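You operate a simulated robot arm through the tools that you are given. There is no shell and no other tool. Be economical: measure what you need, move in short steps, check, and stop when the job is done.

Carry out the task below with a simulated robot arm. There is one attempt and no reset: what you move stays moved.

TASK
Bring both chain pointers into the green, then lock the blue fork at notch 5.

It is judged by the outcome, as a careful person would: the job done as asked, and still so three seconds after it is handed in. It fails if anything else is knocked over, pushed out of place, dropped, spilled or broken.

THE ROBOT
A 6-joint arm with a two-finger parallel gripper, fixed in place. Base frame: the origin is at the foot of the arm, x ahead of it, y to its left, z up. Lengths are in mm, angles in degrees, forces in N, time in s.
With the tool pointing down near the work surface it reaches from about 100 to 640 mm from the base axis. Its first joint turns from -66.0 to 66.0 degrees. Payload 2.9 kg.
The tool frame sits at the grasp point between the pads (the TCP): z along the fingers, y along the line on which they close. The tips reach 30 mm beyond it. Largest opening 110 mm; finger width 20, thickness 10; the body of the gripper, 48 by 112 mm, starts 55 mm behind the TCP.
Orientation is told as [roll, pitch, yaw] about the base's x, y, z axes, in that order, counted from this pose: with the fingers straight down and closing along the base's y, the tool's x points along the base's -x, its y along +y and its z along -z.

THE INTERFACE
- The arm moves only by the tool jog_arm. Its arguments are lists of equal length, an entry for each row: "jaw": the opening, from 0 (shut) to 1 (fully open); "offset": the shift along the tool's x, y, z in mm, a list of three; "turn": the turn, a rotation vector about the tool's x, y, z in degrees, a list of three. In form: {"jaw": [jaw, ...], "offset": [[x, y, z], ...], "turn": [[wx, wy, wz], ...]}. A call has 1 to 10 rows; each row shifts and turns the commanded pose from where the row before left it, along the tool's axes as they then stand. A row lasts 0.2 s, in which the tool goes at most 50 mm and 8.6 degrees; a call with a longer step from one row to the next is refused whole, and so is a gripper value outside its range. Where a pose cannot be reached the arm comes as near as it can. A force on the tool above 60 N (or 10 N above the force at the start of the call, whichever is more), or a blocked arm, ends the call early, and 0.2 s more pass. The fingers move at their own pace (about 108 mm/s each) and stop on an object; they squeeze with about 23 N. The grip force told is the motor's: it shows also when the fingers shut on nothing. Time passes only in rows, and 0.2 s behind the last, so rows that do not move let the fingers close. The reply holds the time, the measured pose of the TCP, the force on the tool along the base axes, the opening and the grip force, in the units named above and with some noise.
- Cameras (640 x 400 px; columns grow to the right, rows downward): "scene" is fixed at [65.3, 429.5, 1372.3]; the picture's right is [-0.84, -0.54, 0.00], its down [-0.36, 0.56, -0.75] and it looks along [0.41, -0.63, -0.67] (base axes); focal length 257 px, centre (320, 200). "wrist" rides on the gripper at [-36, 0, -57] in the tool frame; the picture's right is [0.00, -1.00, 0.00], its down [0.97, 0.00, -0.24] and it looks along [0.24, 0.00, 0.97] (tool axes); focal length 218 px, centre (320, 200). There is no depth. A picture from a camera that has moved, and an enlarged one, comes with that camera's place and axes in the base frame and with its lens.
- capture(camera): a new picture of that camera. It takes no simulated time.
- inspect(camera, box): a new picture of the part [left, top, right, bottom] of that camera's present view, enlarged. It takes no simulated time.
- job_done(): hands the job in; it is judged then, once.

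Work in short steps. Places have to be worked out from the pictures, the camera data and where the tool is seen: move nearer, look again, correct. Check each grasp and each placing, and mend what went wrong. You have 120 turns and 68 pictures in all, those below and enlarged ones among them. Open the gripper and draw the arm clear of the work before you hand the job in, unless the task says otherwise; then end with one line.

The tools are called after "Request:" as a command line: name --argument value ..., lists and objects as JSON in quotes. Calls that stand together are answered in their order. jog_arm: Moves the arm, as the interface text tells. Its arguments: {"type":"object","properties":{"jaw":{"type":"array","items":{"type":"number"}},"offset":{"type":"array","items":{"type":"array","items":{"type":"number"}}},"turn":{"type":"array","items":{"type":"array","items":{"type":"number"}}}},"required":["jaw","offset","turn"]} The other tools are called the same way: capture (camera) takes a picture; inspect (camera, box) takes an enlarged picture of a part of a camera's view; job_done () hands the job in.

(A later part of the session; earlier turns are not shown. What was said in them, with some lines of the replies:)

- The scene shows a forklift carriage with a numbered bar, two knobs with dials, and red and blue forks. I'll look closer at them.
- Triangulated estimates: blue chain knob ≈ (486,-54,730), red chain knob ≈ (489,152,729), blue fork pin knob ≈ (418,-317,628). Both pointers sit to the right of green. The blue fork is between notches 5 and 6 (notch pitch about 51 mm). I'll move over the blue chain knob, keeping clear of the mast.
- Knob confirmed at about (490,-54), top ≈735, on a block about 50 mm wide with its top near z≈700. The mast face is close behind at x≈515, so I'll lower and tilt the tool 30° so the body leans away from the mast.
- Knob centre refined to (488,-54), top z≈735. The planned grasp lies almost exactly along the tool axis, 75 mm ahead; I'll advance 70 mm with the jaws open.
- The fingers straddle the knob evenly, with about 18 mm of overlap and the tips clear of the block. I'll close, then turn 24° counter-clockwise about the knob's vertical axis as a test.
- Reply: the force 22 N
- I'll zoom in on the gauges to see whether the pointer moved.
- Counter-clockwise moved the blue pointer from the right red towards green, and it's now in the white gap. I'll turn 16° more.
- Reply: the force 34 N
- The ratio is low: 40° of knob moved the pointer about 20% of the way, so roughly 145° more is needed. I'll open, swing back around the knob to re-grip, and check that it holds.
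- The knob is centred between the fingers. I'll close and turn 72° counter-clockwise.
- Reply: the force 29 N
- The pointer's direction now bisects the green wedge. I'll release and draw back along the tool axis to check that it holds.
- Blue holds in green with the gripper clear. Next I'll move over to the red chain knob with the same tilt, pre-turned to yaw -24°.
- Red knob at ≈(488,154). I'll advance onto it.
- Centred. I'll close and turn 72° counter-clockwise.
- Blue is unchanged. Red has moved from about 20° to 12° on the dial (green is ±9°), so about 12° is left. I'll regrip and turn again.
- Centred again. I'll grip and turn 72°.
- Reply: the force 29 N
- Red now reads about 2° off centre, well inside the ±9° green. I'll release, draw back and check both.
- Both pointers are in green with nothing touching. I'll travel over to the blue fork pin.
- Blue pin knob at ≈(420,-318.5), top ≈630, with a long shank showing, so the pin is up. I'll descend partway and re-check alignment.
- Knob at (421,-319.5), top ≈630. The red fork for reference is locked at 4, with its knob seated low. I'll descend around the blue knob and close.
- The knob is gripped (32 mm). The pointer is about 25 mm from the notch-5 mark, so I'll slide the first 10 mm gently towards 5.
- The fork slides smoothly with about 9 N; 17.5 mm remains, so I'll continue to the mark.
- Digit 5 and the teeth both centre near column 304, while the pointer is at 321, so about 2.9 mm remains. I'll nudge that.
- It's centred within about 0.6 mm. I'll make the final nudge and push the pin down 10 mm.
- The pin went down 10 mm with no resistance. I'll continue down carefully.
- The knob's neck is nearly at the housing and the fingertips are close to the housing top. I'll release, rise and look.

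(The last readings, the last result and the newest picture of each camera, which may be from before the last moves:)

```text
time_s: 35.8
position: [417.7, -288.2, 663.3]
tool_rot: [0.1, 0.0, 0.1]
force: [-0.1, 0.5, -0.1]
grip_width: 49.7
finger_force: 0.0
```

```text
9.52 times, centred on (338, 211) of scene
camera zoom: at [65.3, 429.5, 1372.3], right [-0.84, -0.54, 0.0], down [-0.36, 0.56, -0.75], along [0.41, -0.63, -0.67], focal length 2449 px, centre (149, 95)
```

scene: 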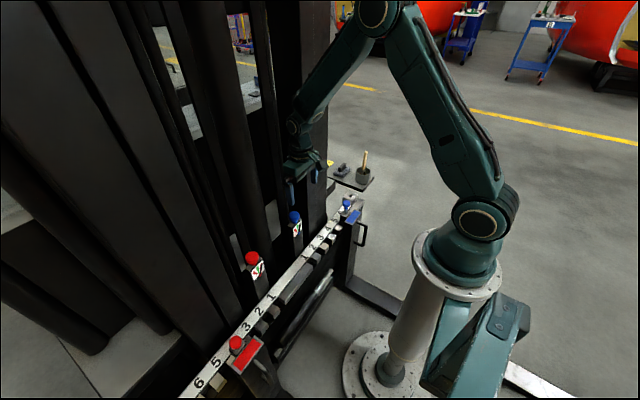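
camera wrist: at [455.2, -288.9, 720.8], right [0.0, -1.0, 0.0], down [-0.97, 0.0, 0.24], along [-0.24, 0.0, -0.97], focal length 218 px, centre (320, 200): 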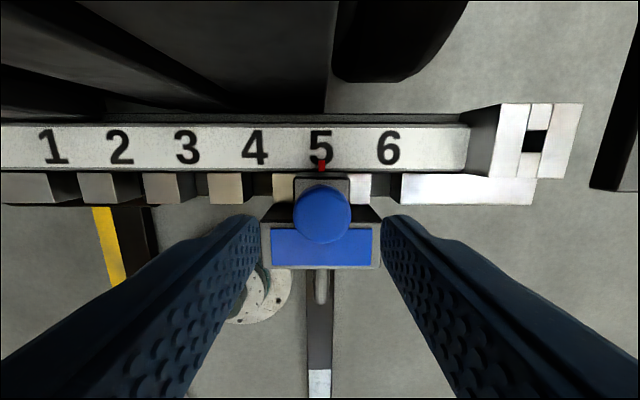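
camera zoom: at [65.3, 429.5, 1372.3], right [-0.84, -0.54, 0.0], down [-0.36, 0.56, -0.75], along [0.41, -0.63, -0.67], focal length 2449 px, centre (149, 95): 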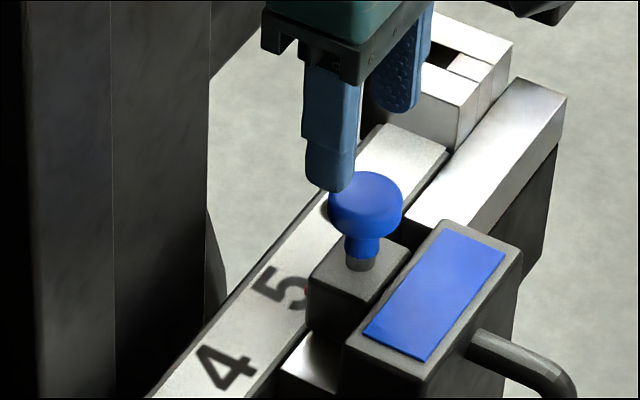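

The pin stays down, but about 6–9 mm of shank still shows compared with the seated red one. I'll close the fingers and press on the knob top.

Request:
jog_arm --jaw '[0, 0, 0, 0, 0]' --offset '[[-2, -1.8, 0], [0, 0, 0], [0, 0, 10], [0, 0, 10], [0, 0, 0]]' --turn '[[0, 0, 0], [0, 0, 0], [0, 0, 0], [0, 0, 0], [0, 0, 0]]'

Request:
jog_arm --jaw '[0, 0, 0, 0, 0, 0, 0]' --offset '[[0, 0, 3], [0, 0, 3], [0, 0, 3], [0, 0, 2], [0, 0, 2], [0, 0, 2], [0, 0, 0]]' --turn '[[0, 0, 0], [0, 0, 0], [0, 0, 0], [0, 0, 0], [0, 0, 0], [0, 0, 0], [0, 0, 0]]'

Request:
inspect --camera "scene" --box '[310, 190, 366, 232]'

```text
time_s: 37.0
position: [421.9, -292.0, 644.0]
tool_rot: [-0.1, 0.0, 0.2]
force: [-0.8, -0.2, -0.2]
grip_width: 0.3
finger_force: 23.0
```

```text
time_s: 38.6
position: [420.6, -290.9, 629.4]
tool_rot: [0.0, -0.1, 0.2]
force: [-0.8, 0.5, 0.0]
grip_width: 0.0
finger_force: 22.9
```

```text
9.52 times, centred on (338, 211) of scene
camera zoom: at [65.3, 429.5, 1372.3], right [-0.84, -0.54, 0.0], down [-0.36, 0.56, -0.75], along [0.41, -0.63, -0.67], focal length 2449 px, centre (149, 95)
```

zoom: 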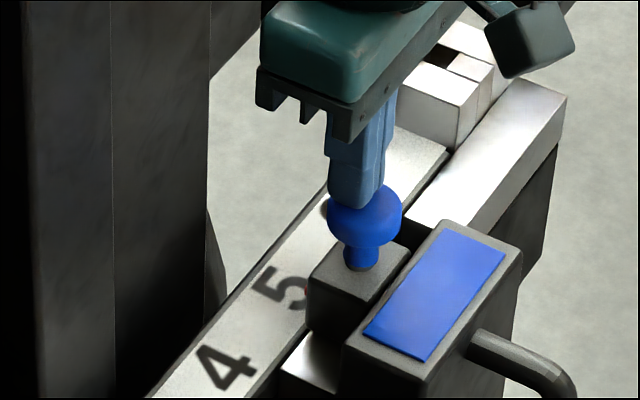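

The knob is moving down, with only a sliver of shank left. I'll keep pressing until it resists.

Request:
jog_arm --jaw '[0, 0, 0, 0, 0, 0, 0]' --offset '[[0, 0, 2], [0, 0, 2], [0, 0, 2], [0, 0, 2], [0, 0, 1], [0, 0, 1], [0, 0, 0]]' --turn '[[0, 0, 0], [0, 0, 0], [0, 0, 0], [0, 0, 0], [0, 0, 0], [0, 0, 0], [0, 0, 0]]'

Request:
inspect --camera "scene" --box '[310, 190, 366, 232]'

```text
time_s: 39.7
position: [421.4, -291.5, 625.2]
tool_rot: [-0.1, 0.1, 0.2]
force: [-7.6, 3.9, 24.7]
grip_width: 0.4
finger_force: 23.1
stopped in row 5: the force on the tool passed its limit (the readings are from after the stop); the commanded pose is now the measured one
```

```text
9.52 times, centred on (338, 211) of scene
camera zoom: at [64.9, 429.8, 1372.2], right [-0.84, -0.54, 0.0], down [-0.36, 0.56, -0.75], along [0.41, -0.63, -0.67], focal length 2449 px, centre (149, 95)
```

zoom: 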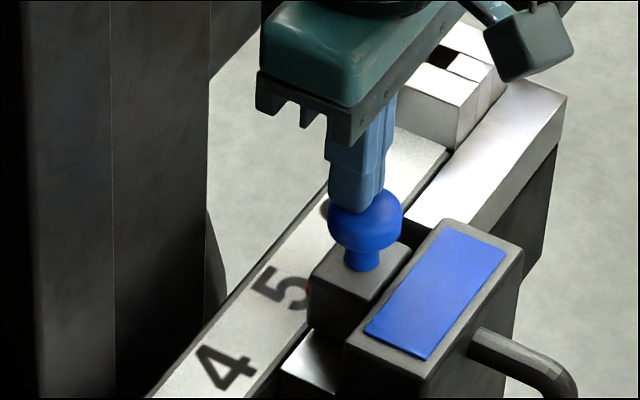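

It reached a hard stop with no shank showing, so the pin is seated. I'll withdraw up and check everything.

Request:
jog_arm --jaw '[0, 0, 0.5, 1, 1, 1, 1]' --offset '[[0, 0, -15], [0, 0, -40], [0, 0, -45], [0, 0, -45], [20, 0, -45], [30, 0, -20], [0, 0, 0]]' --turn '[[0, 0, 0], [0, 0, 0], [0, 0, 0], [0, 0, 0], [0, 0, 0], [0, 0, 0], [0, 0, 0]]'

Request:
inspect --camera "scene" --box '[310, 190, 366, 232]'

Request:
capture --camera "wrist"

Request:
inspect --camera "scene" --box '[250, 205, 330, 285]'

```text
time_s: 41.3
position: [373.4, -291.3, 832.7]
tool_rot: [0.0, 0.1, 0.2]
force: [-0.4, 0.8, 0.1]
grip_width: 109.7
finger_force: 0.1
```

```text
9.52 times, centred on (338, 211) of scene
camera zoom: at [65.3, 429.5, 1372.3], right [-0.84, -0.54, 0.0], down [-0.36, 0.56, -0.75], along [0.41, -0.63, -0.67], focal length 2449 px, centre (149, 95)
```

zoom: 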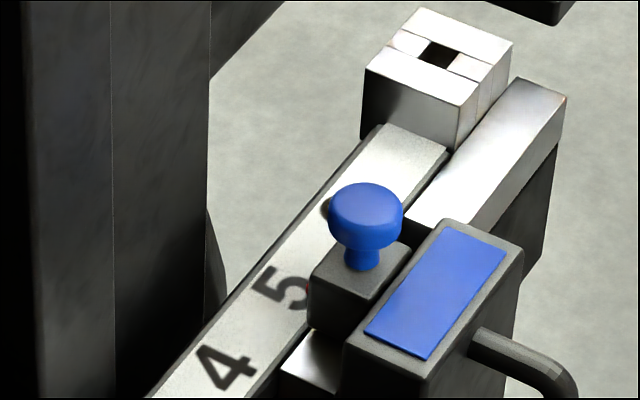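

```text
23 pictures are left
camera wrist: at [409.6, -292.1, 890.0], right [0.0, -1.0, 0.0], down [-0.97, 0.0, 0.24], along [-0.24, 0.0, -0.97], focal length 218 px, centre (320, 200)
```

wrist: 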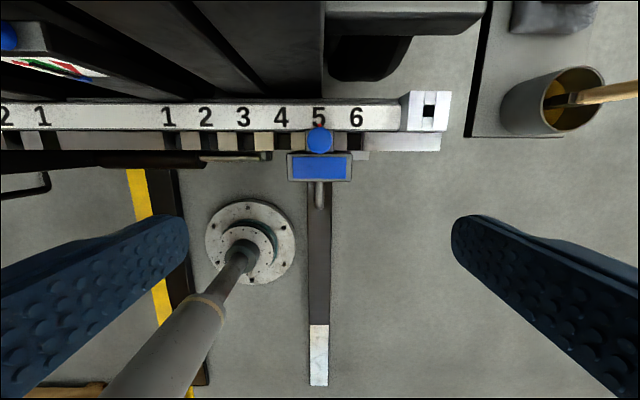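

```text
5.00 times, centred on (290, 245) of scene
camera zoom: at [65.3, 429.5, 1372.3], right [-0.84, -0.54, 0.0], down [-0.36, 0.56, -0.75], along [0.41, -0.63, -0.67], focal length 1286 px, centre (470, -25)
```

zoom: 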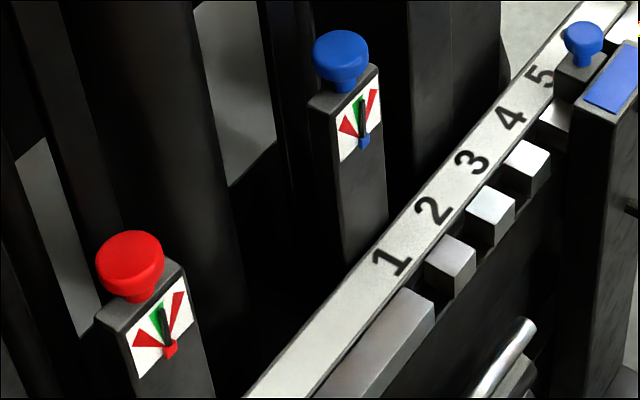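

The pin is seated at 5 and the arm is clear. One close look at both dials before handing in.

Request:
inspect --camera "scene" --box '[260, 258, 284, 282]'

Request:
inspect --camera "scene" --box '[298, 214, 322, 238]'

```text
16.00 times, centred on (272, 270) of scene
camera zoom: at [65.3, 429.5, 1372.3], right [-0.84, -0.54, 0.0], down [-0.36, 0.56, -0.75], along [0.41, -0.63, -0.67], focal length 4114 px, centre (1088, -920)
```

zoom: 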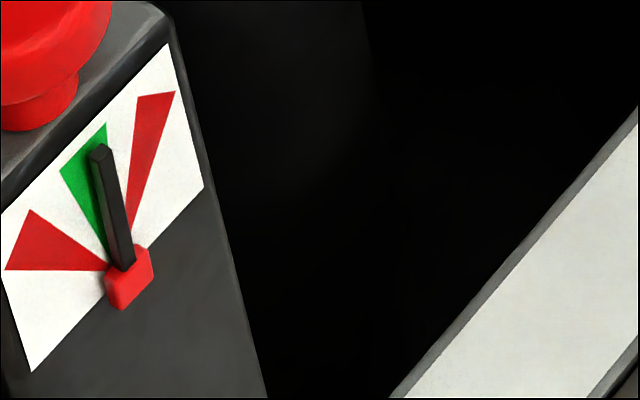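

```text
16.00 times, centred on (310, 226) of scene
camera zoom: at [65.3, 429.5, 1372.3], right [-0.84, -0.54, 0.0], down [-0.36, 0.56, -0.75], along [0.41, -0.63, -0.67], focal length 4114 px, centre (480, -216)
```

zoom: 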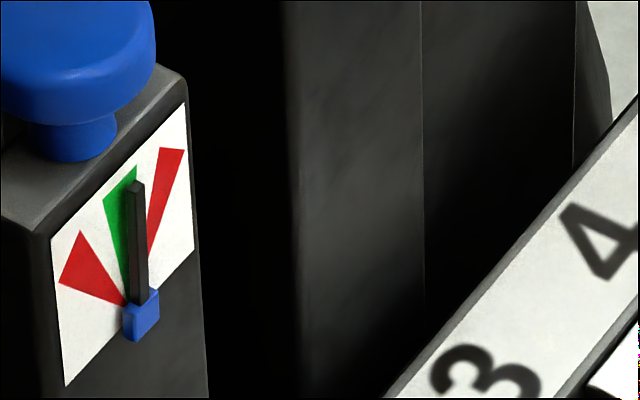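

Allowing for the pointers standing off the dials (a shift to the right in this view), both read near the middle of the green. I'm handing in.

Request:
job_done

```text
The job is handed in.
```

Both chain pointers are in the green, and the blue fork is locked at notch 5 with its pin fully seated; the gripper is open and the arm is clear.
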